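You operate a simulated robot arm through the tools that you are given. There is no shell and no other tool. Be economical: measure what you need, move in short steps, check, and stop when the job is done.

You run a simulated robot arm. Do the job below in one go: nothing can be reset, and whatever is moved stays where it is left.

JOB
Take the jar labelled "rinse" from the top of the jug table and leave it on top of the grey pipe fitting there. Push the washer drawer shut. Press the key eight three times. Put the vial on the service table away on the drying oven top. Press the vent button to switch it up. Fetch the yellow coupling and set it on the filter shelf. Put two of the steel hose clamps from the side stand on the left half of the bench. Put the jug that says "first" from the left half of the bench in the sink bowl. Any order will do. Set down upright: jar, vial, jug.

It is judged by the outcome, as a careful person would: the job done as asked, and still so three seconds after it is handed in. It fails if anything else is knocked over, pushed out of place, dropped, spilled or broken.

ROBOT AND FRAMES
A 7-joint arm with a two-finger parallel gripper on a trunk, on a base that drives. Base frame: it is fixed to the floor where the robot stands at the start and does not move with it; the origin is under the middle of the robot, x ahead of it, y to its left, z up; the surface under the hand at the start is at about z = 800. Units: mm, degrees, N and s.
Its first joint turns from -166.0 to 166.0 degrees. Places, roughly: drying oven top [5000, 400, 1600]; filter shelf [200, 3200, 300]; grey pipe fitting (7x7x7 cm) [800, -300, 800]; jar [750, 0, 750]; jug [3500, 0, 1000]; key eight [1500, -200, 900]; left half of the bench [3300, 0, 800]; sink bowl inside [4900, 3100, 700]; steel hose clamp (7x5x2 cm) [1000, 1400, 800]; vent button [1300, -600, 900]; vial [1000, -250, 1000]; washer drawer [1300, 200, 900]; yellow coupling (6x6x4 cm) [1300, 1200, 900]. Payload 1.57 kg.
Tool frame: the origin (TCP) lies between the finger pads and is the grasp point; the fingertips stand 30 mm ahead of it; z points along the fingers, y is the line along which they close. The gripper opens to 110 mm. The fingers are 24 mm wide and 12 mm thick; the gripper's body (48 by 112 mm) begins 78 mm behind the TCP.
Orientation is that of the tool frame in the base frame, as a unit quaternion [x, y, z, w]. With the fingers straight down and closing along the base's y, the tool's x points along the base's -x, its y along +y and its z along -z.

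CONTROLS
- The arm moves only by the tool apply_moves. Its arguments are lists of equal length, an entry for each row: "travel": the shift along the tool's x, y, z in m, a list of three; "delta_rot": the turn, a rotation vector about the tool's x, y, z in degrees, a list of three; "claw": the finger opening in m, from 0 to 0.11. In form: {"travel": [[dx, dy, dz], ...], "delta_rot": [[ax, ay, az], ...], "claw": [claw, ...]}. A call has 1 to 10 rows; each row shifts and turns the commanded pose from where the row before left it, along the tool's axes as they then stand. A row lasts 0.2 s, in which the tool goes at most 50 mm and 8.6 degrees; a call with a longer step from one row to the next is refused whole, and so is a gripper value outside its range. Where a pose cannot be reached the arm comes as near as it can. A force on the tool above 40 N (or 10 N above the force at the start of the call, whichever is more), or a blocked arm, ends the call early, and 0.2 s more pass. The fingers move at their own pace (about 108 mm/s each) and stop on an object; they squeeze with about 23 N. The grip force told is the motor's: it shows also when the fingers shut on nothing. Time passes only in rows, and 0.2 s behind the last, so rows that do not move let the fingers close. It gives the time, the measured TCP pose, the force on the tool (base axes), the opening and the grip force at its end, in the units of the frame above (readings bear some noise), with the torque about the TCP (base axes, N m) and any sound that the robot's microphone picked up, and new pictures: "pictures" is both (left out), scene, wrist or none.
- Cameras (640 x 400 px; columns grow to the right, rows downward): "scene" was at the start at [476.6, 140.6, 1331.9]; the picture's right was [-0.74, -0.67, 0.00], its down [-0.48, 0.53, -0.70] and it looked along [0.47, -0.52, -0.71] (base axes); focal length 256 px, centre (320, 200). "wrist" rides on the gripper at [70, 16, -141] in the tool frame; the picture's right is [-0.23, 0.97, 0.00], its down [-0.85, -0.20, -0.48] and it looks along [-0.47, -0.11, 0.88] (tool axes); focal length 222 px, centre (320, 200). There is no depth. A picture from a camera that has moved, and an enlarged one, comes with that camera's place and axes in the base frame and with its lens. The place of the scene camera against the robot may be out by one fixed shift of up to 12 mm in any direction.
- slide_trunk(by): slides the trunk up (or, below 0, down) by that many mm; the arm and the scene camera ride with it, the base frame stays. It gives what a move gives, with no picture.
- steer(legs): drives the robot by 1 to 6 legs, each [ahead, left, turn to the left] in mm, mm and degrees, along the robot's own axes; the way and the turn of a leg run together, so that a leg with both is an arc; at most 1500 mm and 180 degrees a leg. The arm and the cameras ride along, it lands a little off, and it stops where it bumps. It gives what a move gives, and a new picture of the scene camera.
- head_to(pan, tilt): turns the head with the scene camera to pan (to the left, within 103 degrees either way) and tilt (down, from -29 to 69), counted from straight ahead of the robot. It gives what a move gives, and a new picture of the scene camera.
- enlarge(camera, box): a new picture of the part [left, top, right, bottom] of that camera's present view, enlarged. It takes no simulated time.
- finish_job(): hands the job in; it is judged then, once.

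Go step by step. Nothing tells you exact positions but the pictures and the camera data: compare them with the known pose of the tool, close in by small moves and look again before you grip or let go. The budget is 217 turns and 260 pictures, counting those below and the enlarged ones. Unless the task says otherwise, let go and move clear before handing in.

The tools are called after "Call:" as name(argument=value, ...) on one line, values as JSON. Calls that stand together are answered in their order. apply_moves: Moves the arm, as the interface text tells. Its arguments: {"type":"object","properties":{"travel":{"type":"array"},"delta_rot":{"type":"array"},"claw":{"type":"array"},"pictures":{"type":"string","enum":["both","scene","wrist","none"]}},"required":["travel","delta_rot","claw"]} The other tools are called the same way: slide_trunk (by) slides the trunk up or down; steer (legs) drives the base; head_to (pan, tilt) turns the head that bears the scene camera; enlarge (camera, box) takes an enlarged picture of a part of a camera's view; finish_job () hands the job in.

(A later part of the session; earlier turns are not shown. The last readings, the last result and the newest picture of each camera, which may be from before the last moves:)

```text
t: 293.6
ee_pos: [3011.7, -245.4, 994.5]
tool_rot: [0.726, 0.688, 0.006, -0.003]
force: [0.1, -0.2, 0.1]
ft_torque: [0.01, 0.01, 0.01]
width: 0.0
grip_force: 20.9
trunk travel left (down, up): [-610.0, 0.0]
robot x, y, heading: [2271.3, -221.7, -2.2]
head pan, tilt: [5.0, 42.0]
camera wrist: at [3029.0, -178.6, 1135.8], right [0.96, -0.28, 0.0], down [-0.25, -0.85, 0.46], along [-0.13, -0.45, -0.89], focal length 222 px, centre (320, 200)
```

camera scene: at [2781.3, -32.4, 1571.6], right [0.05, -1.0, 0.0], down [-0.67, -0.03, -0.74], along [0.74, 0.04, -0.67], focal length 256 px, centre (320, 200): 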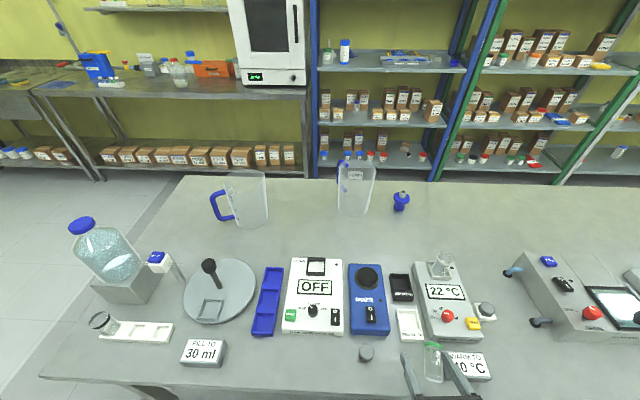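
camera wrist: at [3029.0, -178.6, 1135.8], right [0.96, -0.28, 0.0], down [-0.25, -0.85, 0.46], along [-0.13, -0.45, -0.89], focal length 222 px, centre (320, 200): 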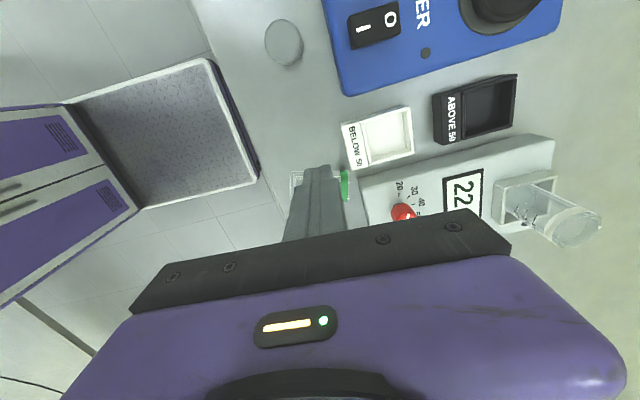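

The vial hardly rolled since I'd lifted off. Repeat keeping light pressure.

Call:
apply_moves(travel=[[-0.044, -0.019, 0], [0, 0, 0.04], [0, 0, 0.03], [0, 0, 0.004], [0, 0, 0.001], [0, 0, 0]], delta_rot=[[0, 0, 0], [0, 0, 0], [0, 0, 0], [0, 0, 0], [0, 0, 0], [0, 0, 0]], claw=[0, 0, 0, 0, 0, 0], pictures="none")

```text
t: 295.0
ee_pos: [2989.8, -286.4, 919.8]
tool_rot: [0.726, 0.687, 0.007, -0.004]
force: [0.1, -0.5, 4.1]
ft_torque: [-0.05, -0.02, -0.04]
width: 0.2
grip_force: 21.8
trunk travel left (down, up): [-610.0, 0.0]
robot x, y, heading: [2266.8, -217.0, -2.1]
head pan, tilt: [5.0, 42.0]
```

Call:
apply_moves(travel=[[0.0074, 0.003, 0.0006], [0.0074, 0.003, 0.0002], [0.0074, 0.003, 0.0002], [0.0074, 0.003, 0.0002], [0.0074, 0.003, 0.0002], [0.0074, 0.003, 0.0002], [0.0074, 0.003, 0.0002], [0, 0, 0]], delta_rot=[[0, 0, 0], [0, 0, 0], [0, 0, 0], [0, 0, 0], [0, 0, 0], [0, 0, 0], [0, 0, 0], [0, 0, 0]], claw=[0, 0, 0, 0, 0, 0, 0, 0], pictures="none")

Call:
apply_moves(travel=[[0, 0, -0.03], [0, 0, -0.045], [0.04, 0, 0], [0, 0, 0]], delta_rot=[[0, 0, 0], [0, 0, 0], [0, 0, 0], [0, 0, 0]], claw=[0, 0, 0, 0], pictures="wrist")

```text
t: 296.8
ee_pos: [3012.2, -234.8, 918.2]
tool_rot: [0.726, 0.687, 0.007, -0.005]
force: [0.1, -0.6, 0.3]
ft_torque: [-0.02, 0.0, 0.02]
width: 0.0
grip_force: 21.0
trunk travel left (down, up): [-610.0, 0.0]
robot x, y, heading: [2268.5, -223.5, -2.5]
head pan, tilt: [5.0, 42.0]
```

```text
t: 297.8
ee_pos: [3015.1, -195.8, 993.9]
tool_rot: [0.726, 0.687, 0.007, -0.005]
force: [0.2, 0.4, 0.0]
ft_torque: [-0.02, 0.01, 0.03]
width: 0.0
grip_force: 21.4
trunk travel left (down, up): [-610.0, 0.0]
robot x, y, heading: [2266.8, -220.4, -2.4]
head pan, tilt: [5.0, 42.0]
camera wrist: at [3034.3, -129.6, 1135.4], right [0.96, -0.28, 0.0], down [-0.25, -0.85, 0.46], along [-0.13, -0.45, -0.89], focal length 222 px, centre (320, 200)
```

wrist: 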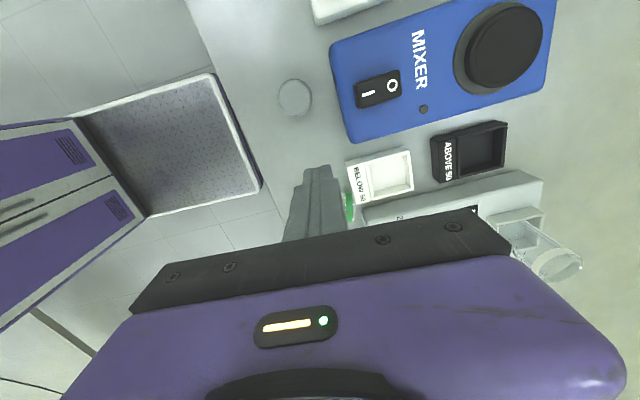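

Vial rolled ~20 mm away from the block. Now rotate the tool so fingers close across the vial (nominal yaw), and look.

Call:
apply_moves(travel=[[0, 0, -0.03], [0, 0, 0], [0, 0, 0], [0, 0, 0], [0, 0, 0], [0, 0, 0], [0, 0, 0], [0, 0, 0], [0, 0, 0], [0, 0, 0]], delta_rot=[[0, 0, -7.3], [0, 0, -7.3], [0, 0, -7.3], [0, 0, -7.3], [0, 0, -7.3], [0, 0, -7.3], [0, 0, -7.3], [0, 0, -7.3], [0, 0, -7.3], [0, 0, -7.3]], claw=[0.05, 0.05, 0.05, 0.05, 0.05, 0.05, 0.05, 0.05, 0.05, 0.05], pictures="none")

Call:
apply_moves(travel=[[0.0, -0.04, 0], [0.0, -0.036, 0], [0, 0, 0]], delta_rot=[[0, 0, 0], [0, 0, 0], [0, 0, 0]], claw=[0.05, 0.05, 0.05], pictures="wrist")

```text
t: 300.0
ee_pos: [3014.8, -196.2, 1023.8]
tool_rot: [0.173, 0.985, 0.008, 0.0]
force: [-0.5, -0.2, 0.2]
ft_torque: [0.0, -0.02, 0.03]
width: 50.3
grip_force: 0.0
trunk travel left (down, up): [-610.0, 0.0]
robot x, y, heading: [2272.5, -223.3, -2.1]
head pan, tilt: [5.0, 42.0]
```

```text
t: 300.8
ee_pos: [2986.5, -267.4, 1022.9]
tool_rot: [0.175, 0.984, 0.008, 0.0]
force: [0.3, 0.2, -0.1]
ft_torque: [0.01, 0.0, -0.02]
width: 50.0
grip_force: 0.1
trunk travel left (down, up): [-610.0, 0.0]
robot x, y, heading: [2269.4, -219.5, -2.0]
head pan, tilt: [5.0, 42.0]
camera wrist: at [2926.2, -231.0, 1164.7], right [0.55, 0.84, 0.01], down [0.73, -0.49, 0.47], along [0.4, -0.25, -0.88], focal length 222 px, centre (320, 200)
```

wrist: 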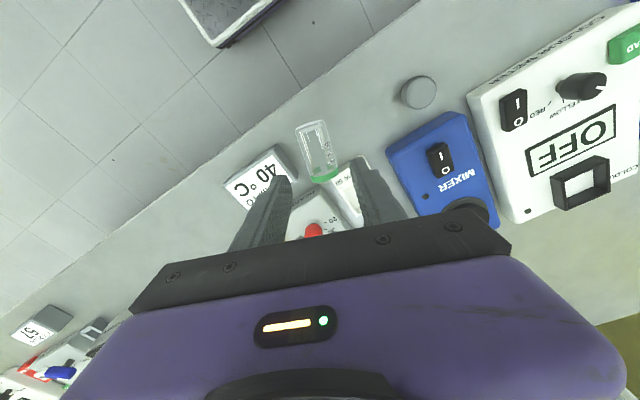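

Gap to the block is just enough with a narrow opening. Align over the vial centre (3000, −276) and check close up.

Call:
apply_moves(travel=[[-0.0156, -0.0034, 0.03], [0, 0, 0.03], [0, 0, 0.02], [0, 0, 0]], delta_rot=[[0, 0, -3], [0, 0, 0], [0, 0, 0], [0, 0, 0]], claw=[0.046, 0.046, 0.046, 0.046], pictures="wrist")

```text
t: 301.8
ee_pos: [3001.1, -276.0, 942.1]
tool_rot: [0.149, 0.989, 0.009, 0.001]
force: [-0.2, -0.2, 0.9]
ft_torque: [0.0, -0.01, 0.03]
width: 45.9
grip_force: 0.1
trunk travel left (down, up): [-610.0, 0.0]
robot x, y, heading: [2268.9, -223.8, -2.0]
head pan, tilt: [5.0, 42.0]
camera wrist: at [2938.2, -241.9, 1084.1], right [0.5, 0.86, 0.01], down [0.76, -0.45, 0.47], along [0.42, -0.23, -0.88], focal length 222 px, centre (320, 200)
```

wrist: 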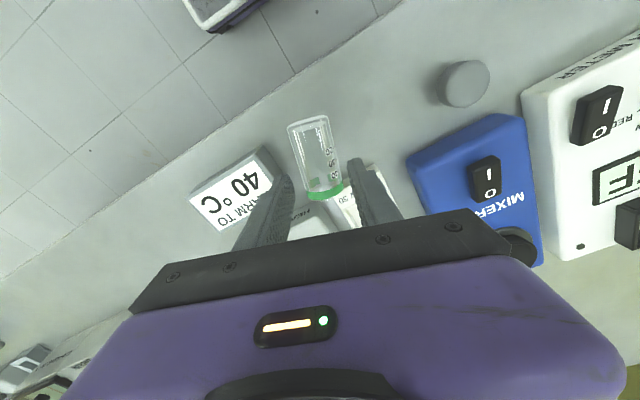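

Aligned. Descend and grip.

Call:
apply_moves(travel=[[0, -0.001, 0.025], [0, 0, 0.02], [0, 0, 0.012], [0, 0, 0.003], [0, 0, 0], [0, 0, 0], [0, 0, 0]], delta_rot=[[0, 0, 0], [0, 0, 0], [0, 0, 0], [0, 0, 0], [0, 0, 0], [0, 0, 0], [0, 0, 0]], claw=[0.046, 0.046, 0.046, 0.046, 0.02, 0.02, 0.02], pictures="none")

```text
t: 303.4
ee_pos: [3003.0, -275.6, 882.4]
tool_rot: [0.148, 0.989, 0.008, 0.001]
force: [-1.3, 1.0, 0.5]
ft_torque: [0.02, 0.07, 0.03]
width: 38.4
grip_force: 23.1
trunk travel left (down, up): [-610.0, 0.0]
robot x, y, heading: [2268.1, -221.6, -2.1]
head pan, tilt: [5.0, 42.0]
```

Gripped. Lift and rotate the tool forward so the vial stands upright.

Call:
apply_moves(travel=[[0, 0, -0.025], [0, 0, -0.045], [0, 0, -0.045], [0, 0, -0.045], [0, 0, -0.045], [0, 0, 0], [0, 0, 0], [0, 0, 0], [0, 0, 0], [0, 0, 0]], delta_rot=[[0, 0, 0], [0, 0, 0], [0, 0, 0], [0, 0, 0], [0, 0, 0], [0, -8.2, 0], [0, -8.2, 0], [0, -8.2, 0], [0, -8.2, 0], [0, -8.2, 0]], claw=[0.02, 0.02, 0.02, 0.02, 0.02, 0.02, 0.02, 0.02, 0.02, 0.02], pictures="none")

Call:
apply_moves(travel=[[0, 0, 0], [0, 0, 0], [0, 0, 0], [0, 0, 0], [0, 0, 0], [0, 0, 0], [0, 0, 0]], delta_rot=[[0, -8.2, 0], [0, -8.2, 0], [0, -8.2, 0], [0, -8.2, 0], [0, -8.2, 0], [0, -8, 0], [0, 0, 0]], claw=[0.02, 0.02, 0.02, 0.02, 0.02, 0.02, 0.02], pictures="scene")

```text
t: 305.6
ee_pos: [3002.3, -278.4, 1088.4]
tool_rot: [0.142, 0.925, -0.045, 0.349]
force: [-0.6, 1.1, -0.5]
ft_torque: [0.02, 0.01, 0.0]
width: 38.4
grip_force: 22.6
trunk travel left (down, up): [-610.0, 0.0]
robot x, y, heading: [2266.5, -220.7, -2.1]
head pan, tilt: [5.0, 42.0]
```

```text
t: 307.2
ee_pos: [3001.4, -279.0, 1087.4]
tool_rot: [0.111, 0.699, -0.1, 0.7]
force: [0.1, -0.5, -0.2]
ft_torque: [-0.01, 0.01, 0.01]
width: 38.4
grip_force: 22.6
trunk travel left (down, up): [-610.0, 0.0]
robot x, y, heading: [2267.3, -221.1, -2.2]
head pan, tilt: [5.0, 42.0]
camera scene: at [2781.3, -32.5, 1571.6], right [0.05, -1.0, 0.0], down [-0.67, -0.03, -0.74], along [0.74, 0.04, -0.67], focal length 256 px, centre (320, 200)
```

scene: 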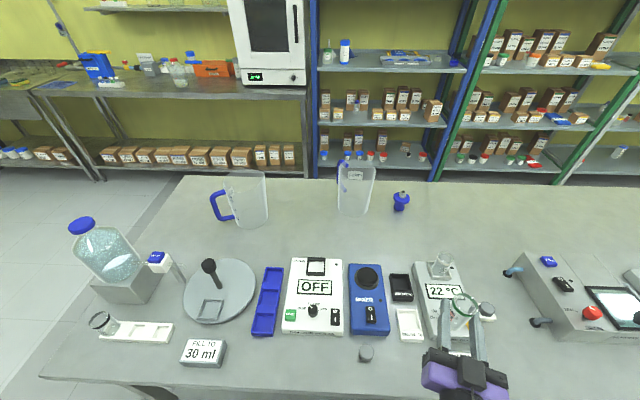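

Vial is upright in a level grip. Raise high and drive around the bench's left end to the oven.

Call:
apply_moves(travel=[[-0.045, 0, -0.015], [-0.045, 0, -0.015], [-0.045, 0, -0.015], [-0.045, 0, -0.015], [-0.045, 0, -0.015], [-0.045, 0, 0], [-0.045, 0, 0], [-0.045, 0, 0], [-0.045, 0, 0], [-0.045, 0, 0]], delta_rot=[[-3.5, 0, 0], [-3.5, 0, 0], [-3.5, 0, 0], [-3.5, 0, 0], [0, 0, 0], [0, 0, 0], [0, 0, 0], [0, 0, 0], [0, 0, 0], [0, 0, 0]], claw=[0.02, 0.02, 0.02, 0.02, 0.02, 0.02, 0.02, 0.02, 0.02, 0.02], pictures="none")

Call:
apply_moves(travel=[[-0.045, 0, 0], [-0.045, 0, 0], [-0.04, 0, 0], [0, 0, 0]], delta_rot=[[0, 0, 0], [0, 0, 0], [0, 0, 0], [0, 0, 0]], claw=[0.02, 0.02, 0.02, 0.02], pictures="none")

```text
t: 309.4
ee_pos: [3088.4, -305.2, 1370.6]
tool_rot: [0.025, 0.706, -0.013, 0.707]
force: [0.1, 0.0, -0.3]
ft_torque: [-0.02, 0.02, -0.02]
width: 38.5
grip_force: 22.8
out of reach, approached as far as the arm can: row 3, 4, 5, 6, 7, 8, 9, 10
trunk travel left (down, up): [-610.0, 0.0]
robot x, y, heading: [2268.6, -218.1, -2.3]
head pan, tilt: [5.0, 42.0]
```

```text
t: 310.4
ee_pos: [3096.7, -308.1, 1498.9]
tool_rot: [0.025, 0.706, -0.013, 0.707]
force: [-0.3, 0.2, -0.2]
ft_torque: [0.02, 0.02, 0.04]
width: 38.4
grip_force: 22.9
out of reach, approached as far as the arm can: row 1
trunk travel left (down, up): [-610.0, 0.0]
robot x, y, heading: [2269.4, -220.9, -2.3]
head pan, tilt: [5.0, 42.0]
```

Call:
apply_moves(travel=[[-0.02, 0, 0.02], [-0.02, 0, 0.02], [0, 0, 0]], delta_rot=[[0, 0, 0], [0, 0, 0], [0, 0, 0]], claw=[0.02, 0.02, 0.02], pictures="none")

```text
t: 311.2
ee_pos: [3135.3, -311.5, 1541.0]
tool_rot: [0.024, 0.706, -0.015, 0.708]
force: [-0.6, 0.2, 0.2]
ft_torque: [0.01, 0.02, 0.0]
width: 38.5
grip_force: 22.7
trunk travel left (down, up): [-610.0, 0.0]
robot x, y, heading: [2267.6, -220.6, -2.2]
head pan, tilt: [5.0, 42.0]
```

Call:
apply_moves(travel=[[-0.04, 0, 0], [-0.04, 0, 0], [-0.04, 0, 0], [0, 0, 0]], delta_rot=[[0, 0, 0], [0, 0, 0], [0, 0, 0], [0, 0, 0]], claw=[0.02, 0.02, 0.02, 0.02], pictures="none")

```text
t: 312.2
ee_pos: [3134.9, -311.7, 1660.3]
tool_rot: [0.025, 0.706, -0.014, 0.708]
force: [-0.2, 0.2, -0.2]
ft_torque: [0.0, 0.03, 0.03]
width: 38.2
grip_force: 23.3
trunk travel left (down, up): [-610.0, 0.0]
robot x, y, heading: [2264.4, -222.5, -2.3]
head pan, tilt: [5.0, 42.0]
```

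Reachable at z 1660 (870 mm ahead). Drive around the bench's left end into the back aisle.

Call:
steer(legs=[[0, 1500, 2.3], [0, 120, 0], [1500, 0, 0], [200, 0, 0], [0, -880, 0]])

```text
t: 331.2
ee_pos: [4850.7, 795.2, 1658.7]
tool_rot: [0.025, 0.706, -0.013, 0.708]
force: [0.7, 0.1, -1.0]
ft_torque: [0.0, -0.03, 0.05]
width: 38.4
grip_force: 23.1
trunk travel left (down, up): [-610.0, 0.0]
robot x, y, heading: [3986.1, 892.6, -1.7]
head pan, tilt: [5.0, 42.0]
stopped in leg 5: the robot was blocked; the commanded pose is now the measured one
camera scene: at [4497.7, 1077.7, 1571.6], right [0.05, -1.0, 0.0], down [-0.67, -0.03, -0.74], along [0.74, 0.04, -0.67], focal length 256 px, centre (320, 200)
```

scene: 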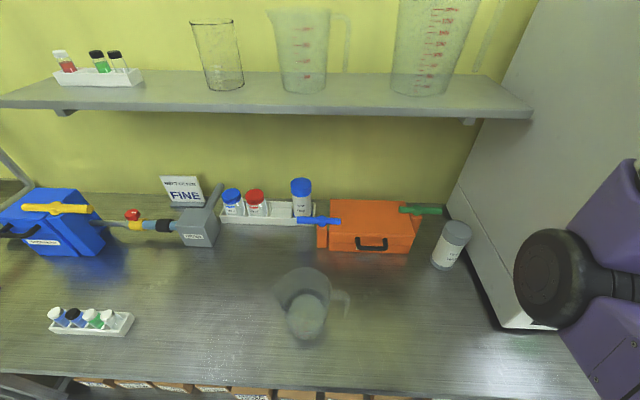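

Blocked at y≈892. Look to the right to see what's limiting.

Call:
head_to(pan=-45, tilt=30)

```text
t: 332.3
ee_pos: [4850.7, 796.8, 1660.3]
tool_rot: [0.028, 0.706, -0.014, 0.708]
force: [0.5, 0.1, 0.4]
ft_torque: [0.0, 0.0, 0.02]
width: 38.2
grip_force: 22.9
trunk travel left (down, up): [-610.0, 0.0]
robot x, y, heading: [3987.4, 885.6, -2.2]
head pan, tilt: [-45.0, 30.0]
camera scene: at [4475.7, 1007.7, 1589.9], right [-0.73, -0.68, 0.0], down [-0.34, 0.37, -0.87], along [0.59, -0.63, -0.5], focal length 256 px, centre (320, 200)
```

scene: 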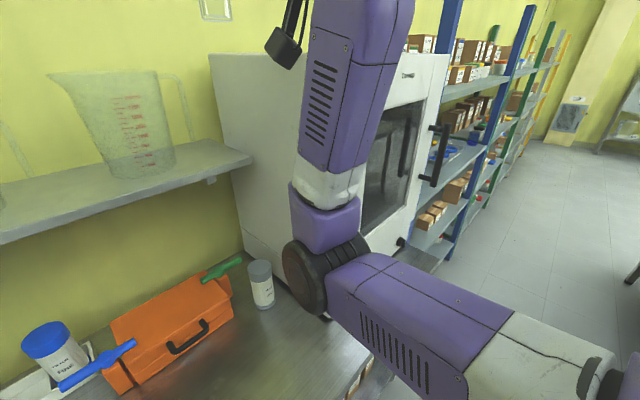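

Call:
apply_moves(travel=[[0, 0, -0.03], [0, 0, -0.03], [0, 0, -0.03], [0, 0, 0]], delta_rot=[[0, 0, 0], [0, 0, 0], [0, 0, 0], [0, 0, 0]], claw=[0.02, 0.02, 0.02, 0.02], pictures="none")

```text
t: 333.3
ee_pos: [4760.1, 801.6, 1659.9]
tool_rot: [0.026, 0.706, -0.013, 0.708]
force: [0.3, 0.7, -1.0]
ft_torque: [-0.01, 0.0, -0.02]
width: 38.2
grip_force: 23.2
trunk travel left (down, up): [-610.0, 0.0]
robot x, y, heading: [3984.7, 888.5, -2.2]
head pan, tilt: [-45.0, 30.0]
```

Call:
apply_moves(travel=[[0, 0, -0.03], [0, 0, -0.03], [0, 0, -0.03], [0, 0, 0]], delta_rot=[[0, 0, 0], [0, 0, 0], [0, 0, 0], [0, 0, 0]], claw=[0.02, 0.02, 0.02, 0.02], pictures="scene")

```text
t: 334.3
ee_pos: [4676.7, 804.7, 1671.4]
tool_rot: [0.027, 0.707, -0.013, 0.707]
force: [0.0, -0.5, -0.6]
ft_torque: [-0.01, 0.01, 0.04]
width: 38.6
grip_force: 22.9
out of reach, approached as far as the arm can: row 3
trunk travel left (down, up): [-610.0, 0.0]
robot x, y, heading: [3986.0, 885.0, -2.2]
head pan, tilt: [-45.0, 30.0]
camera scene: at [4475.3, 1007.7, 1590.0], right [-0.73, -0.68, 0.0], down [-0.34, 0.37, -0.87], along [0.59, -0.63, -0.5], focal length 256 px, centre (320, 200)
```

scene: 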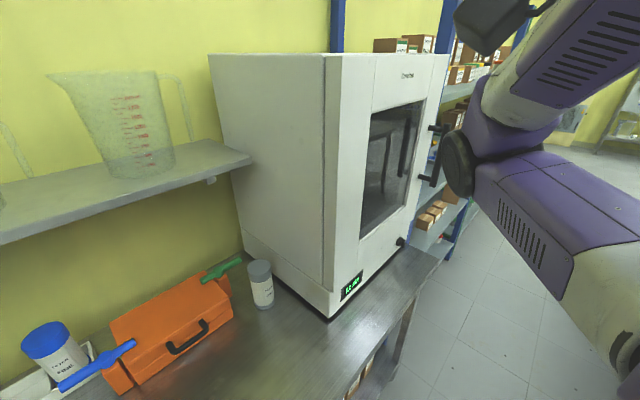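

Clear view: oven front x≈4780, left edge y≈660, top z≈1585. With the arm folded, advance 115 mm and shift right ~240 mm.

Call:
steer(legs=[[120, 0, 2], [0, -240, 0]])

```text
t: 336.1
ee_pos: [4781.5, 784.1, 1671.4]
tool_rot: [0.031, 0.706, -0.018, 0.707]
force: [-0.3, 0.7, -0.4]
ft_torque: [-0.01, -0.01, 0.03]
width: 38.5
grip_force: 23.2
trunk travel left (down, up): [-610.0, 0.0]
robot x, y, heading: [4091.6, 877.5, -2.8]
head pan, tilt: [-45.0, 30.0]
stopped in leg 2: the robot was blocked; the commanded pose is now the measured one
camera scene: at [4582.8, 992.8, 1589.9], right [-0.74, -0.67, 0.0], down [-0.34, 0.37, -0.87], along [0.58, -0.64, -0.5], focal length 256 px, centre (320, 200)
```

scene: 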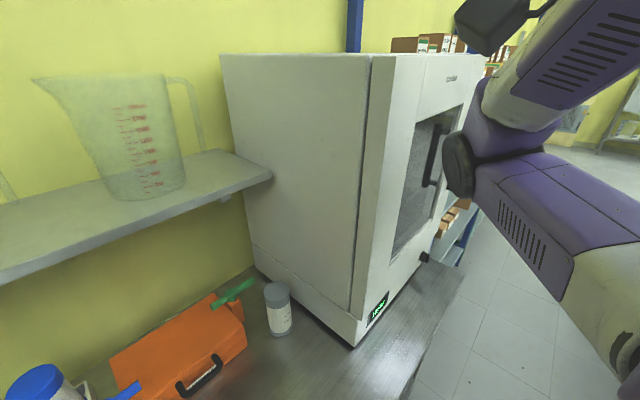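

Still blocked by base length against the bench. Turn the base parallel to the aisle (heading 90°), back into place, then swing the arm right toward the oven.

Call:
steer(legs=[[0, 0, 92.8], [-195, 0, 0]])

Call:
apply_moves(travel=[[0, -0.0479, -0.0076], [0, -0.0479, -0.0076], [0, -0.0479, -0.0076], [0, -0.0479, -0.0076], [0, -0.0479, -0.0076], [0, -0.0479, -0.0076], [0, -0.0479, -0.0076], [0, -0.0479, -0.0076]], delta_rot=[[4, 0, 0], [4, 0, 0], [4, 0, 0], [4, 0, 0], [4, 0, 0], [4, 0, 0], [4, 0, 0], [4, 0, 0]], claw=[0.02, 0.02, 0.02, 0.02, 0.02, 0.02, 0.02, 0.02], pictures="none")

```text
t: 336.8
ee_pos: [4781.6, 786.7, 1672.8]
tool_rot: [0.03, 0.706, -0.017, 0.707]
force: [0.1, 0.5, -0.4]
ft_torque: [-0.01, 0.02, -0.02]
width: 38.6
grip_force: 22.3
trunk travel left (down, up): [-610.0, 0.0]
robot x, y, heading: [4088.5, 882.5, -2.3]
head pan, tilt: [-45.0, 30.0]
stopped in leg 1: the robot was blocked; the commanded pose is now the measured one
camera scene: at [4582.1, 994.9, 1589.9], right [-0.74, -0.67, 0.0], down [-0.34, 0.37, -0.87], along [0.58, -0.64, -0.5], focal length 256 px, centre (320, 200)
```

scene: 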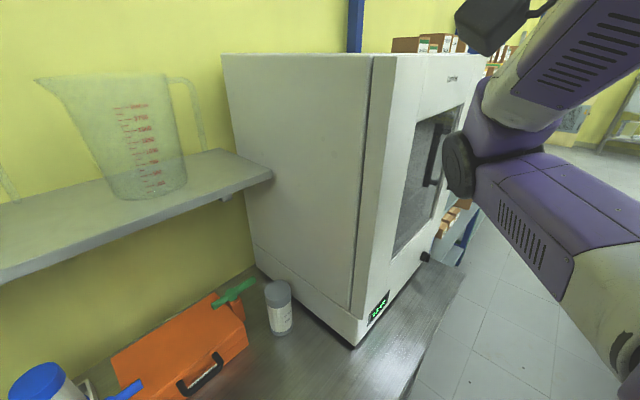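

```text
t: 338.3
ee_pos: [4723.9, 553.6, 1640.8]
tool_rot: [0.122, 0.738, -0.174, 0.641]
force: [0.4, 0.3, -0.8]
ft_torque: [0.0, 0.07, -0.03]
width: 38.4
grip_force: 23.6
trunk travel left (down, up): [-610.0, 0.0]
robot x, y, heading: [4094.0, 880.0, -2.5]
head pan, tilt: [-45.0, 30.0]
stopped in row 7: the arm was blocked; the commanded pose is now the measured one
```

The arm swung so the vial is already in front of the oven (y≈554). Level it, raise and advance over the oven top from here.

Call:
apply_moves(travel=[[-0.02, 0, 0], [-0.02, 0, 0], [0, 0, 0]], delta_rot=[[0, -3.5, 0], [0, -3.5, 0], [0, 0, 0]], claw=[0.02, 0.02, 0.02], pictures="none")

```text
t: 339.1
ee_pos: [4728.7, 555.0, 1681.5]
tool_rot: [0.112, 0.696, -0.182, 0.685]
force: [-0.6, -0.3, -0.1]
ft_torque: [0.04, -0.04, -0.03]
width: 38.2
grip_force: 22.7
trunk travel left (down, up): [-610.0, 0.0]
robot x, y, heading: [4088.4, 879.9, -2.5]
head pan, tilt: [-45.0, 30.0]
```

Call:
apply_moves(travel=[[0, 0, 0], [0, 0.018, 0.039], [0, 0.018, 0.039], [0, 0.016, 0.034], [0, 0, 0]], delta_rot=[[0, 0, 5.7], [0, 0, 0], [0, 0, 0], [0, 0, 0], [0, 0, 0]], claw=[0.02, 0.02, 0.02, 0.02, 0.02], pictures="both")

```text
t: 340.3
ee_pos: [4851.8, 559.2, 1681.2]
tool_rot: [0.146, 0.691, -0.148, 0.692]
force: [0.9, 0.2, 0.0]
ft_torque: [0.03, -0.04, 0.01]
width: 38.4
grip_force: 23.1
trunk travel left (down, up): [-610.0, 0.0]
robot x, y, heading: [4090.0, 881.3, -2.6]
head pan, tilt: [-45.0, 30.0]
camera scene: at [4582.3, 994.9, 1589.9], right [-0.74, -0.67, 0.0], down [-0.34, 0.37, -0.87], along [0.58, -0.64, -0.5], focal length 256 px, centre (320, 200)
camera wrist: at [4728.7, 630.2, 1610.8], right [0.39, 0.89, 0.22], down [-0.52, 0.01, 0.85], along [0.76, -0.45, 0.47], focal length 222 px, centre (320, 200)
```

scene: 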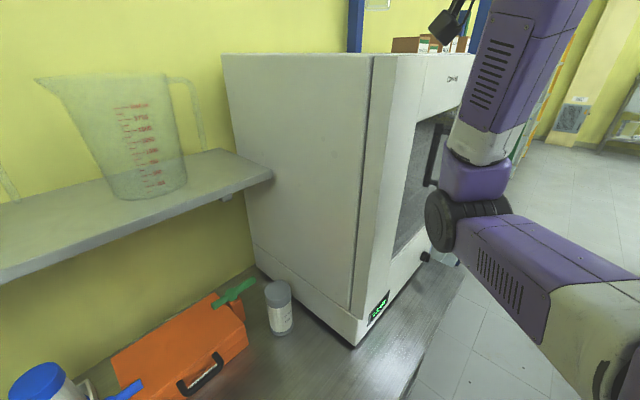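
wrist: 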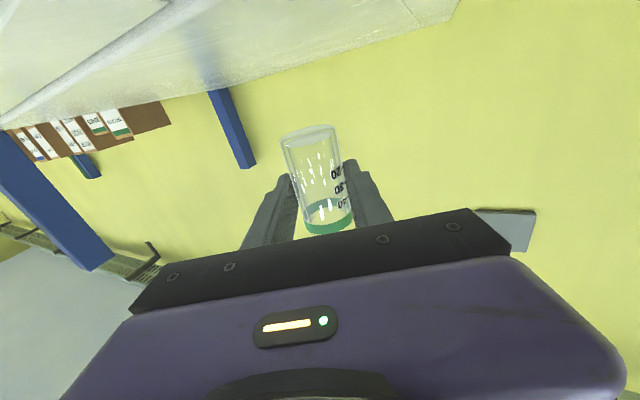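

Vial is above the oven top. Lower gently.

Call:
apply_moves(travel=[[0.02, 0, 0], [0.015, 0, 0], [0.01, 0, 0], [0, 0, 0]], delta_rot=[[0, 0, 0], [0, 0, 0], [0, 0, 0], [0, 0, 0]], claw=[0.02, 0.02, 0.02, 0.02], pictures="none")

Call:
apply_moves(travel=[[0.003, 0, 0], [0.003, 0, 0], [0, 0, 0]], delta_rot=[[0, 0, 0], [0, 0, 0], [0, 0, 0]], claw=[0.02, 0.02, 0.02], pictures="none")

Call:
apply_moves(travel=[[0.003, 0, 0], [0.003, 0, 0], [0, 0, 0]], delta_rot=[[0, 0, 0], [0, 0, 0], [0, 0, 0]], claw=[0.02, 0.02, 0.02], pictures="none")

```text
t: 341.3
ee_pos: [4852.4, 558.7, 1636.1]
tool_rot: [0.147, 0.69, -0.149, 0.693]
force: [-0.7, 0.9, -0.8]
ft_torque: [-0.01, 0.0, -0.03]
width: 38.4
grip_force: 23.0
trunk travel left (down, up): [-610.0, 0.0]
robot x, y, heading: [4090.9, 880.6, -2.5]
head pan, tilt: [-45.0, 30.0]
```

```text
t: 342.1
ee_pos: [4849.8, 558.3, 1629.5]
tool_rot: [0.145, 0.69, -0.147, 0.693]
force: [-0.5, 0.4, -0.4]
ft_torque: [0.02, -0.01, 0.0]
width: 38.4
grip_force: 22.9
trunk travel left (down, up): [-610.0, 0.0]
robot x, y, heading: [4087.9, 880.1, -2.4]
head pan, tilt: [-45.0, 30.0]
```

```text
t: 342.9
ee_pos: [4851.3, 558.6, 1624.5]
tool_rot: [0.145, 0.691, -0.147, 0.693]
force: [1.2, 0.6, -2.0]
ft_torque: [-0.06, 0.02, -0.01]
width: 38.4
grip_force: 23.0
trunk travel left (down, up): [-610.0, 0.0]
robot x, y, heading: [4094.0, 881.0, -2.8]
head pan, tilt: [-45.0, 30.0]
```

Call:
apply_moves(travel=[[0.003, 0, 0], [0.003, 0, 0], [0, 0, 0]], delta_rot=[[0, 0, 0], [0, 0, 0], [0, 0, 0]], claw=[0.02, 0.02, 0.02], pictures="none")

Call:
apply_moves(travel=[[0.003, 0, 0], [0.003, 0, 0], [0, 0, 0]], delta_rot=[[0, 0, 0], [0, 0, 0], [0, 0, 0]], claw=[0.02, 0.02, 0.02], pictures="none")

Call:
apply_moves(travel=[[0.003, 0, 0], [0.003, 0, 0], [0, 0, 0]], delta_rot=[[0, 0, 0], [0, 0, 0], [0, 0, 0]], claw=[0.02, 0.02, 0.02], pictures="none")

```text
t: 343.7
ee_pos: [4851.2, 557.5, 1620.5]
tool_rot: [0.146, 0.689, -0.148, 0.694]
force: [1.8, -2.1, 14.9]
ft_torque: [-0.05, -0.03, -0.03]
width: 38.4
grip_force: 23.3
trunk travel left (down, up): [-610.0, 0.0]
robot x, y, heading: [4088.8, 880.3, -2.7]
head pan, tilt: [-45.0, 30.0]
```

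```text
t: 344.5
ee_pos: [4850.3, 558.0, 1613.1]
tool_rot: [0.145, 0.69, -0.147, 0.693]
force: [0.0, -3.4, 14.5]
ft_torque: [-0.14, -0.23, -0.05]
width: 38.6
grip_force: 22.9
trunk travel left (down, up): [-610.0, 0.0]
robot x, y, heading: [4090.5, 883.8, -2.5]
head pan, tilt: [-45.0, 30.0]
```

```text
t: 345.3
ee_pos: [4851.0, 558.2, 1607.4]
tool_rot: [0.146, 0.69, -0.148, 0.693]
force: [-0.8, -0.3, 14.1]
ft_torque: [-0.06, -0.18, 0.0]
width: 38.3
grip_force: 22.9
trunk travel left (down, up): [-610.0, 0.0]
robot x, y, heading: [4087.7, 880.5, -2.5]
head pan, tilt: [-45.0, 30.0]
```

Contact made; release and withdraw straight back.

Call:
apply_moves(travel=[[-0.003, 0, 0], [0, 0, 0], [0, 0, 0], [0, 0, -0.03], [0, 0, -0.04], [0, 0, -0.04], [0, 0, 0]], delta_rot=[[0, 0, 0], [0, 0, 0], [0, 0, 0], [0, 0, 0], [0, 0, 0], [0, 0, 0], [0, 0, 0]], claw=[0.038, 0.06, 0.07, 0.07, 0.07, 0.07, 0.07], pictures="wrist")

```text
t: 346.9
ee_pos: [4756.7, 598.3, 1616.7]
tool_rot: [0.147, 0.691, -0.148, 0.692]
force: [-0.2, -0.2, 0.1]
ft_torque: [-0.03, 0.02, -0.03]
width: 70.1
grip_force: 0.0
out of reach, approached as far as the arm can: row 6
trunk travel left (down, up): [-610.0, 0.0]
robot x, y, heading: [4092.1, 880.0, -2.4]
head pan, tilt: [-45.0, 30.0]
camera wrist: at [4633.4, 670.2, 1545.5], right [0.39, 0.89, 0.23], down [-0.52, 0.01, 0.85], along [0.76, -0.45, 0.47], focal length 222 px, centre (320, 200)
```

wrist: 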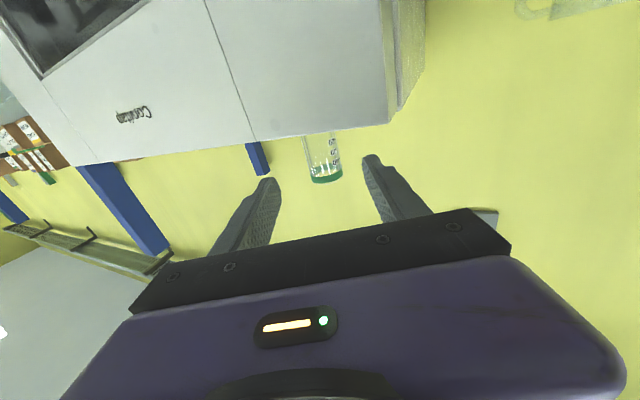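

Vial stands on the oven top. Next the FIRST jug: drive back around to the front aisle before the bench.

Call:
steer(legs=[[0, 520, 2.5], [-1500, 0, 0], [-50, 0, 0], [0, -1490, 0]])

Call:
apply_moves(travel=[[0, 0, 0], [0, 0, 0], [0, 0, 0], [0, 0, 0], [0, 0, 0], [0, 0, 0], [0, 0, 0], [0, 0, 0], [0, 0, 0], [0, 0, 0]], delta_rot=[[0, 8.2, 0], [0, 8.2, 0], [0, 8.2, 0], [0, 8.2, 0], [0, 8.2, 0], [0, 8.2, 0], [0, 8.2, 0], [0, 8.2, 0], [0, 8.2, 0], [0, 8.2, 0]], claw=[0.04, 0.04, 0.04, 0.04, 0.04, 0.04, 0.04, 0.04, 0.04, 0.04], pictures="none")

```text
t: 364.2
ee_pos: [3258.8, -299.1, 1616.3]
tool_rot: [0.122, 0.696, -0.123, 0.697]
force: [-0.1, 0.1, -0.4]
ft_torque: [0.04, 0.0, 0.01]
width: 70.0
grip_force: 0.2
trunk travel left (down, up): [-610.0, 0.0]
robot x, y, heading: [2575.1, -60.3, 1.2]
head pan, tilt: [-45.0, 30.0]
camera scene: at [3057.8, 86.1, 1589.9], right [-0.69, -0.72, 0.0], down [-0.36, 0.35, -0.87], along [0.63, -0.6, -0.5], focal length 256 px, centre (320, 200)
```

scene: 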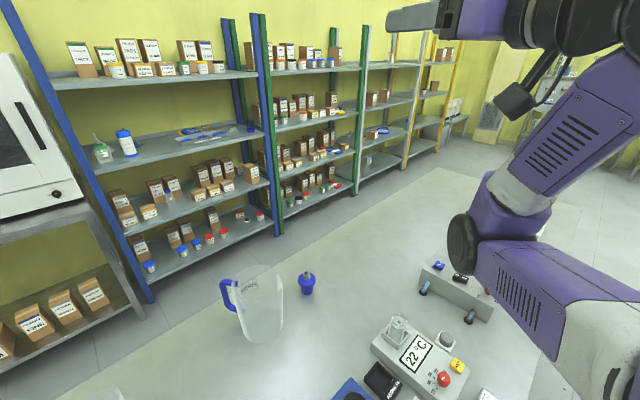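

```text
t: 366.4
ee_pos: [3255.9, -335.5, 1558.4]
tool_rot: [0.191, 0.975, 0.072, 0.084]
force: [-0.2, 0.4, -0.3]
ft_torque: [-0.04, -0.07, -0.02]
width: 39.9
grip_force: 0.1
trunk travel left (down, up): [-610.0, 0.0]
robot x, y, heading: [2576.0, -62.1, 1.4]
head pan, tilt: [-45.0, 30.0]
stopped in row 10: the arm was blocked; the commanded pose is now the measured one
```

Jug ≈ (3533, −130), handle on +y side; I'll grip its rim on the −y side with nominal yaw. Level the tool and descend.

Call:
apply_moves(travel=[[0, 0, 0.04], [0, 0, 0.04], [0, 0, 0.045], [0, 0, 0.045], [0, 0, 0.045], [0, 0, 0.045], [0, 0, 0.045], [0, 0, 0.045], [0, 0, 0.045], [0, 0, 0]], delta_rot=[[5, 3.9, 0], [5, 3.9, 0], [0, 0, -7.7], [0, 0, -7.7], [0, 0, -7.7], [0, 0, 0], [0, 0, 0], [0, 0, 0], [0, 0, 0], [0, 0, 0]], claw=[0.04, 0.04, 0.04, 0.04, 0.04, 0.04, 0.04, 0.04, 0.04, 0.04], pictures="none")

Call:
apply_moves(travel=[[-0.04, 0.0195, 0], [-0.04, 0.0195, 0], [-0.04, 0.0195, 0], [-0.04, 0.0195, 0], [-0.04, 0.0195, 0], [-0.04, 0.0195, 0], [-0.03, 0.0195, 0], [0, 0, 0]], delta_rot=[[0, 0, 0], [0, 0, 0], [0, 0, 0], [0, 0, 0], [0, 0, 0], [0, 0, 0], [0, 0, 0], [0, 0, 0]], claw=[0.04, 0.04, 0.04, 0.04, 0.04, 0.04, 0.04, 0.04], pictures="wrist")

```text
t: 368.6
ee_pos: [3267.5, -327.6, 1162.7]
tool_rot: [-0.008, 1.0, -0.001, 0.001]
force: [1.0, 0.3, 0.3]
ft_torque: [0.0, 0.01, -0.02]
width: 39.9
grip_force: 0.1
trunk travel left (down, up): [-610.0, 0.0]
robot x, y, heading: [2574.0, -62.1, 1.5]
head pan, tilt: [-45.0, 30.0]
```

```text
t: 370.4
ee_pos: [3536.3, -188.6, 1163.1]
tool_rot: [-0.008, 1.0, -0.001, 0.0]
force: [-0.3, -0.2, 0.0]
ft_torque: [-0.06, -0.01, 0.02]
width: 40.1
grip_force: 0.0
trunk travel left (down, up): [-610.0, 0.0]
robot x, y, heading: [2574.5, -60.9, 1.4]
head pan, tilt: [-45.0, 30.0]
camera wrist: at [3464.7, -173.5, 1304.5], right [0.21, 0.98, 0.0], down [0.86, -0.19, 0.48], along [0.47, -0.1, -0.88], focal length 222 px, centre (320, 200)
```

wrist: 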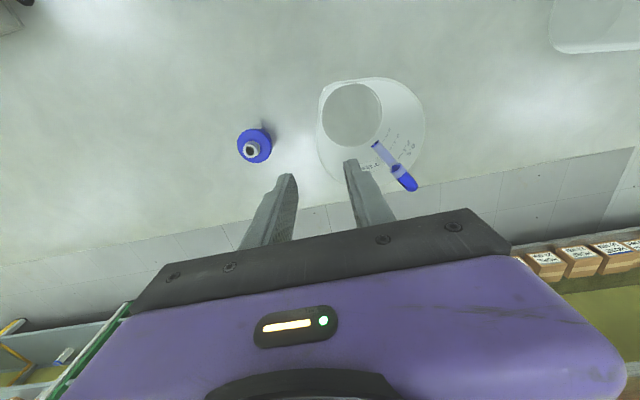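

Jug centre ≈ (3540, −124); my fingers straddle its −y wall. Descend and grip the rim.

Call:
apply_moves(travel=[[-0.003, -0.001, 0.04], [0, 0, 0.04], [0, 0, 0.04], [0, 0, 0.038], [0, 0, 0], [0, 0, 0], [0, 0, 0], [0, 0, 0]], delta_rot=[[0, 0, 0], [0, 0, 0], [0, 0, 0], [0, 0, 0], [0, 0, 0], [0, 0, 0], [0, 0, 0], [0, 0, 0]], claw=[0.04, 0.04, 0.04, 0.04, 0.04, 0, 0, 0], pictures="none")

```text
t: 372.2
ee_pos: [3540.8, -189.5, 1009.5]
tool_rot: [-0.007, 1.0, 0.0, 0.001]
force: [2.8, 2.2, 10.2]
ft_torque: [1.37, -0.19, -0.31]
width: 6.1
grip_force: 22.6
trunk travel left (down, up): [-610.0, 0.0]
robot x, y, heading: [2576.0, -62.6, 1.1]
head pan, tilt: [-45.0, 30.0]
```

Call:
apply_moves(travel=[[0, 0, -0.02], [0, 0, -0.04], [0, 0, -0.04], [0, 0, -0.04], [0, 0, -0.02], [0.04, 0, -0.02], [0.04, 0, -0.02], [0.04, 0, -0.02], [0.04, 0, -0.02], [0.04, 0, -0.02]], delta_rot=[[0, 0, 0], [0, 0, 0], [0, 0, 0], [0, 0, 0], [0, 0, 0], [0, 0, 0], [0, 0, 0], [0, 0, 0], [0, 0, 0], [0, 0, 0]], claw=[0, 0, 0, 0, 0, 0, 0, 0, 0, 0], pictures="wrist")

```text
t: 374.4
ee_pos: [3339.0, -189.5, 1263.3]
tool_rot: [-0.008, 1.0, -0.001, 0.0]
force: [-0.2, 0.5, -3.1]
ft_torque: [-0.17, 0.08, 0.0]
width: 5.3
grip_force: 22.7
trunk travel left (down, up): [-610.0, 0.0]
robot x, y, heading: [2574.2, -62.1, 1.3]
head pan, tilt: [-45.0, 30.0]
camera wrist: at [3268.2, -174.1, 1404.7], right [0.21, 0.98, 0.0], down [0.86, -0.19, 0.48], along [0.47, -0.1, -0.88], focal length 222 px, centre (320, 200)
```

wrist: 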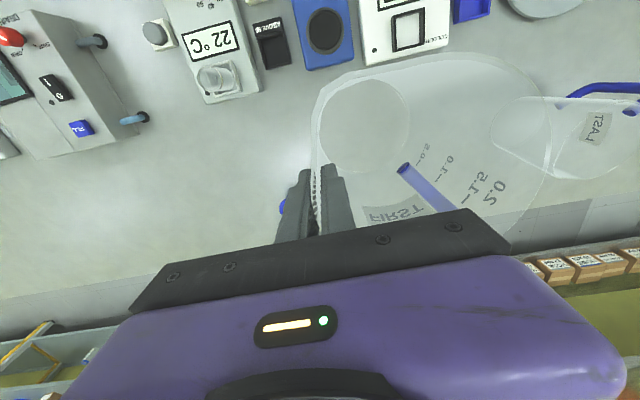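

FIRST jug is in hand. Raise and drive to the sink.

Call:
apply_moves(travel=[[0, 0, -0.045], [0, 0, -0.045], [0, 0, -0.045], [0, 0, 0]], delta_rot=[[0, 0, 0], [0, 0, 0], [0, 0, 0], [0, 0, 0]], claw=[0, 0, 0, 0], pictures="none")

Call:
steer(legs=[[0, 1500, -1.3], [1025, 0, 0], [0, 1500, 0], [0, 130, 0], [350, 0, 0]])

```text
t: 375.4
ee_pos: [3340.4, -189.9, 1400.0]
tool_rot: [-0.008, 1.0, -0.001, 0.0]
force: [-0.4, -0.4, -2.8]
ft_torque: [-0.18, 0.03, -0.01]
width: 5.5
grip_force: 23.8
trunk travel left (down, up): [-610.0, 0.0]
robot x, y, heading: [2573.0, -61.6, 1.3]
head pan, tilt: [-45.0, 30.0]
```

```text
t: 397.3
ee_pos: [4614.9, 2964.8, 1399.8]
tool_rot: [-0.018, 1.0, -0.001, 0.001]
force: [-0.1, 0.0, -2.0]
ft_torque: [-0.16, 0.0, -0.01]
width: 5.2
grip_force: 23.6
trunk travel left (down, up): [-610.0, 0.0]
robot x, y, heading: [3845.4, 3077.3, 2.5]
head pan, tilt: [-45.0, 30.0]
camera scene: at [4325.9, 3234.9, 1590.0], right [-0.67, -0.74, 0.0], down [-0.37, 0.34, -0.87], along [0.64, -0.58, -0.5], focal length 256 px, centre (320, 200)
```

scene: 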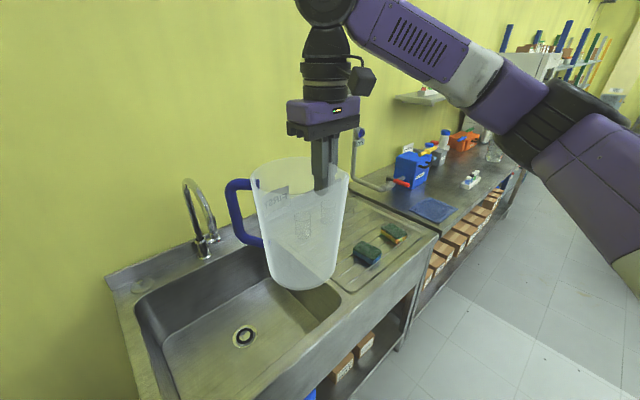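

Jug hangs in front of the sink; bowl ≈ x 4720–5140, y 2774–3297, floor ≈ 690. Advance 240 mm and lower into the bowl.

Call:
steer(legs=[[240, 0, -2]])

Call:
apply_moves(travel=[[-0.03, 0, 0.03], [0, 0, 0.045], [0, 0, 0.045], [0, 0, 0.045], [0, 0, 0.045], [0, 0, 0.045], [0, 0, 0.045], [0, 0, 0]], delta_rot=[[0, 0, 0], [0, 0, 0], [0, 0, 0], [0, 0, 0], [0, 0, 0], [0, 0, 0], [0, 0, 0], [0, 0, 0]], claw=[0, 0, 0, 0, 0, 0, 0, 0], pictures="scene")

```text
t: 399.0
ee_pos: [4844.8, 2944.4, 1399.2]
tool_rot: [-0.003, 1.0, -0.001, -0.001]
force: [0.0, -0.5, -2.5]
ft_torque: [-0.18, 0.05, -0.01]
width: 5.4
grip_force: 22.5
trunk travel left (down, up): [-610.0, 0.0]
robot x, y, heading: [4082.3, 3085.0, 0.7]
head pan, tilt: [-45.0, 30.0]
camera scene: at [4565.2, 3225.1, 1590.0], right [-0.7, -0.72, 0.0], down [-0.36, 0.35, -0.87], along [0.62, -0.6, -0.5], focal length 256 px, centre (320, 200)
```

scene: 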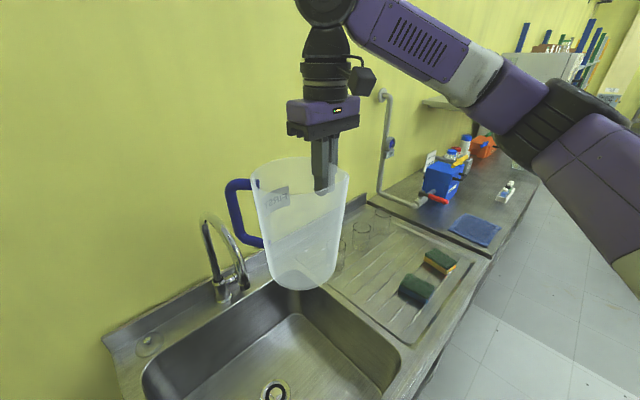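

```text
t: 400.8
ee_pos: [4874.6, 2946.5, 1097.1]
tool_rot: [-0.002, 1.0, -0.001, -0.001]
force: [0.1, 0.4, -3.5]
ft_torque: [-0.19, 0.06, 0.0]
width: 5.3
grip_force: 23.1
trunk travel left (down, up): [-610.0, 0.0]
robot x, y, heading: [4080.9, 3083.4, 0.6]
head pan, tilt: [-45.0, 30.0]
camera scene: at [4565.6, 3225.2, 1589.9], right [-0.7, -0.72, 0.0], down [-0.36, 0.35, -0.87], along [0.62, -0.6, -0.5], focal length 256 px, centre (320, 200)
```

scene: 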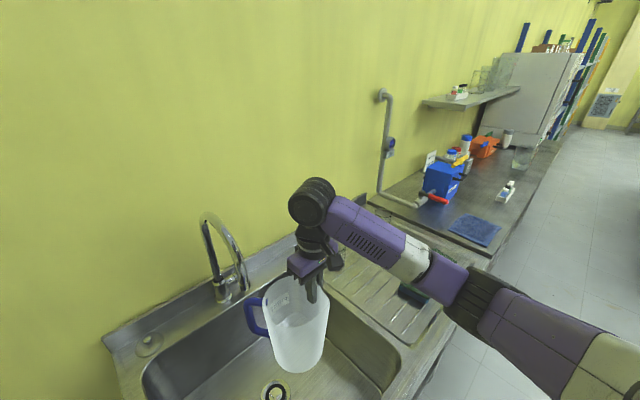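

Elbow would meet the counter edge if I lower here. Back the base 165 mm and extend the arm, placing the jug nearer the bowl's front.

Call:
steer(legs=[[-165, 0, 0]])

Call:
apply_moves(travel=[[-0.03, 0.01, 0], [-0.03, 0.01, 0], [-0.022, 0.005, 0], [0, 0, 0.03], [0, 0, 0.03], [0, 0, 0.03], [0, 0, 0]], delta_rot=[[0, 0, 0], [0, 0, 0], [0, 0, 0], [0, 0, 0], [0, 0, 0], [0, 0, 0], [0, 0, 0]], claw=[0, 0, 0, 0, 0, 0, 0], pictures="scene")

```text
t: 402.3
ee_pos: [4708.3, 2944.8, 1098.5]
tool_rot: [-0.004, 1.0, -0.001, 0.0]
force: [-0.1, 0.3, -3.4]
ft_torque: [-0.2, 0.05, -0.02]
width: 5.0
grip_force: 22.5
trunk travel left (down, up): [-610.0, 0.0]
robot x, y, heading: [3915.9, 3082.0, 0.4]
head pan, tilt: [-45.0, 30.0]
camera scene: at [4399.1, 3224.0, 1589.8], right [-0.7, -0.72, 0.0], down [-0.36, 0.35, -0.87], along [0.62, -0.6, -0.5], focal length 256 px, centre (320, 200)
```

scene: 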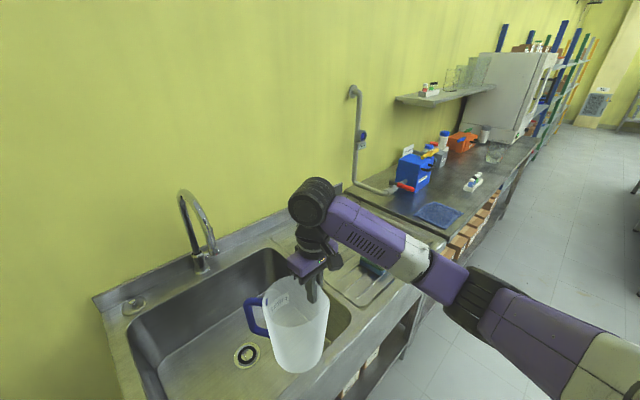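

```text
t: 403.9
ee_pos: [4791.2, 2971.5, 1006.6]
tool_rot: [-0.003, 1.0, -0.001, -0.001]
force: [0.8, 0.0, -3.1]
ft_torque: [-0.18, 0.03, 0.01]
width: 5.4
grip_force: 22.9
trunk travel left (down, up): [-610.0, 0.0]
robot x, y, heading: [3914.9, 3081.5, 0.8]
head pan, tilt: [-45.0, 30.0]
camera scene: at [4398.9, 3224.1, 1589.9], right [-0.7, -0.72, 0.0], down [-0.36, 0.35, -0.87], along [0.62, -0.6, -0.5], focal length 256 px, centre (320, 200)
```

scene: 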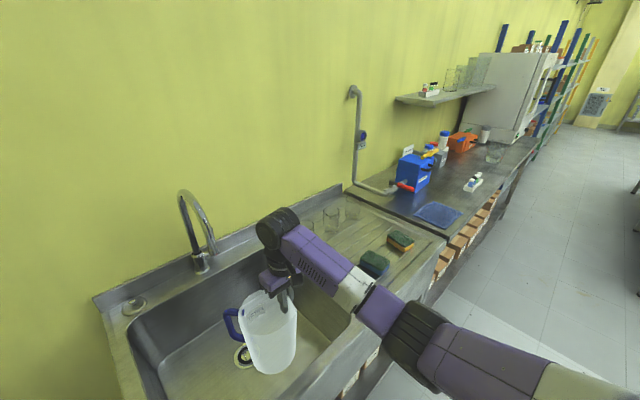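

Call:
apply_moves(travel=[[-0.02, 0, 0.02], [0, 0, 0.03], [0, 0, 0.03], [0, 0, 0.025], [0, 0, 0.01], [0, 0, 0]], delta_rot=[[0, 0, 0], [0, 0, 0], [0, 0, 0], [0, 0, 0], [0, 0, 0], [0, 0, 0]], claw=[0, 0, 0, 0, 0, 0], pictures="scene")

```text
t: 405.3
ee_pos: [4812.3, 2969.9, 893.5]
tool_rot: [-0.004, 1.0, -0.001, 0.0]
force: [-0.2, 0.4, -2.5]
ft_torque: [-0.18, 0.02, 0.04]
width: 5.0
grip_force: 23.2
trunk travel left (down, up): [-610.0, 0.0]
robot x, y, heading: [3912.6, 3082.2, 0.8]
head pan, tilt: [-45.0, 30.0]
camera scene: at [4398.8, 3224.1, 1589.9], right [-0.7, -0.72, 0.0], down [-0.36, 0.35, -0.87], along [0.62, -0.6, -0.5], focal length 256 px, centre (320, 200)
```

scene: 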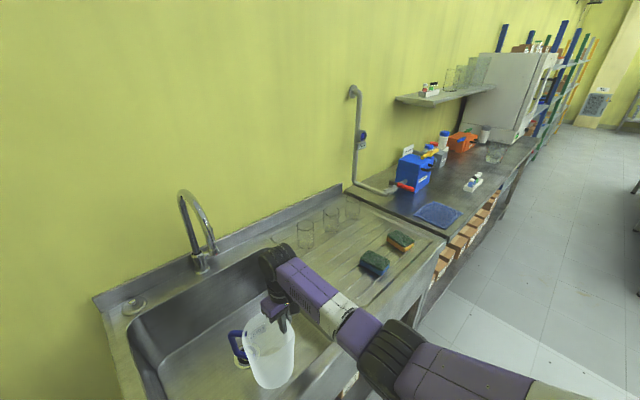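

Call:
apply_moves(travel=[[0, 0, 0.01], [0, 0, 0.008], [0, 0, 0.006], [0, 0, 0.005], [0, 0, 0.004], [0, 0, 0]], delta_rot=[[0, 0, 0], [0, 0, 0], [0, 0, 0], [0, 0, 0], [0, 0, 0], [0, 0, 0]], claw=[0, 0, 0, 0, 0, 0], pictures="none")

Call:
apply_moves(travel=[[0, 0, 0.004], [0, 0, 0.004], [0, 0, 0.004], [0, 0, 0.004], [0, 0, 0]], delta_rot=[[0, 0, 0], [0, 0, 0], [0, 0, 0], [0, 0, 0], [0, 0, 0]], claw=[0, 0, 0, 0, 0], pictures="none")

```text
t: 406.7
ee_pos: [4809.9, 2970.5, 860.8]
tool_rot: [-0.003, 1.0, 0.0, 0.001]
force: [-0.1, 0.2, -2.6]
ft_torque: [-0.15, 0.05, -0.02]
width: 5.3
grip_force: 23.1
trunk travel left (down, up): [-610.0, 0.0]
robot x, y, heading: [3915.2, 3080.5, 0.9]
head pan, tilt: [-45.0, 30.0]
```

```text
t: 407.9
ee_pos: [4811.1, 2971.9, 844.0]
tool_rot: [-0.004, 1.0, -0.001, 0.0]
force: [0.4, 0.1, -2.2]
ft_torque: [-0.16, 0.02, 0.01]
width: 5.1
grip_force: 23.4
trunk travel left (down, up): [-610.0, 0.0]
robot x, y, heading: [3914.0, 3079.7, 0.8]
head pan, tilt: [-45.0, 30.0]
```

Call:
apply_moves(travel=[[0, 0, 0.004], [0, 0, 0.004], [0, 0, 0.004], [0, 0, 0.004], [0, 0, 0]], delta_rot=[[0, 0, 0], [0, 0, 0], [0, 0, 0], [0, 0, 0], [0, 0, 0]], claw=[0, 0, 0, 0, 0], pictures="none")

Call:
apply_moves(travel=[[0, 0, 0.004], [0, 0, 0.004], [0, 0, 0.004], [0, 0, 0.004], [0, 0, 0]], delta_rot=[[0, 0, 0], [0, 0, 0], [0, 0, 0], [0, 0, 0], [0, 0, 0]], claw=[0, 0, 0, 0, 0], pictures="none")

```text
t: 409.1
ee_pos: [4811.6, 2971.0, 829.6]
tool_rot: [-0.002, 1.0, 0.0, 0.002]
force: [4.1, -4.0, 19.4]
ft_torque: [1.45, -0.41, -0.5]
width: 5.0
grip_force: 23.1
trunk travel left (down, up): [-610.0, 0.0]
robot x, y, heading: [3912.4, 3079.1, 1.0]
head pan, tilt: [-45.0, 30.0]
```

```text
t: 409.6
ee_pos: [4813.3, 2968.8, 826.9]
tool_rot: [-0.002, 1.0, -0.002, 0.002]
force: [-1.7, 0.3, 13.9]
ft_torque: [1.38, 0.74, 0.2]
width: 6.0
grip_force: 22.6
trunk travel left (down, up): [-610.0, 0.0]
robot x, y, heading: [3916.0, 3081.9, 0.7]
head pan, tilt: [-45.0, 30.0]
stopped in row 2: the force on the tool passed its limit at 47 N (the readings are from after the stop); the commanded pose is now the measured one
```

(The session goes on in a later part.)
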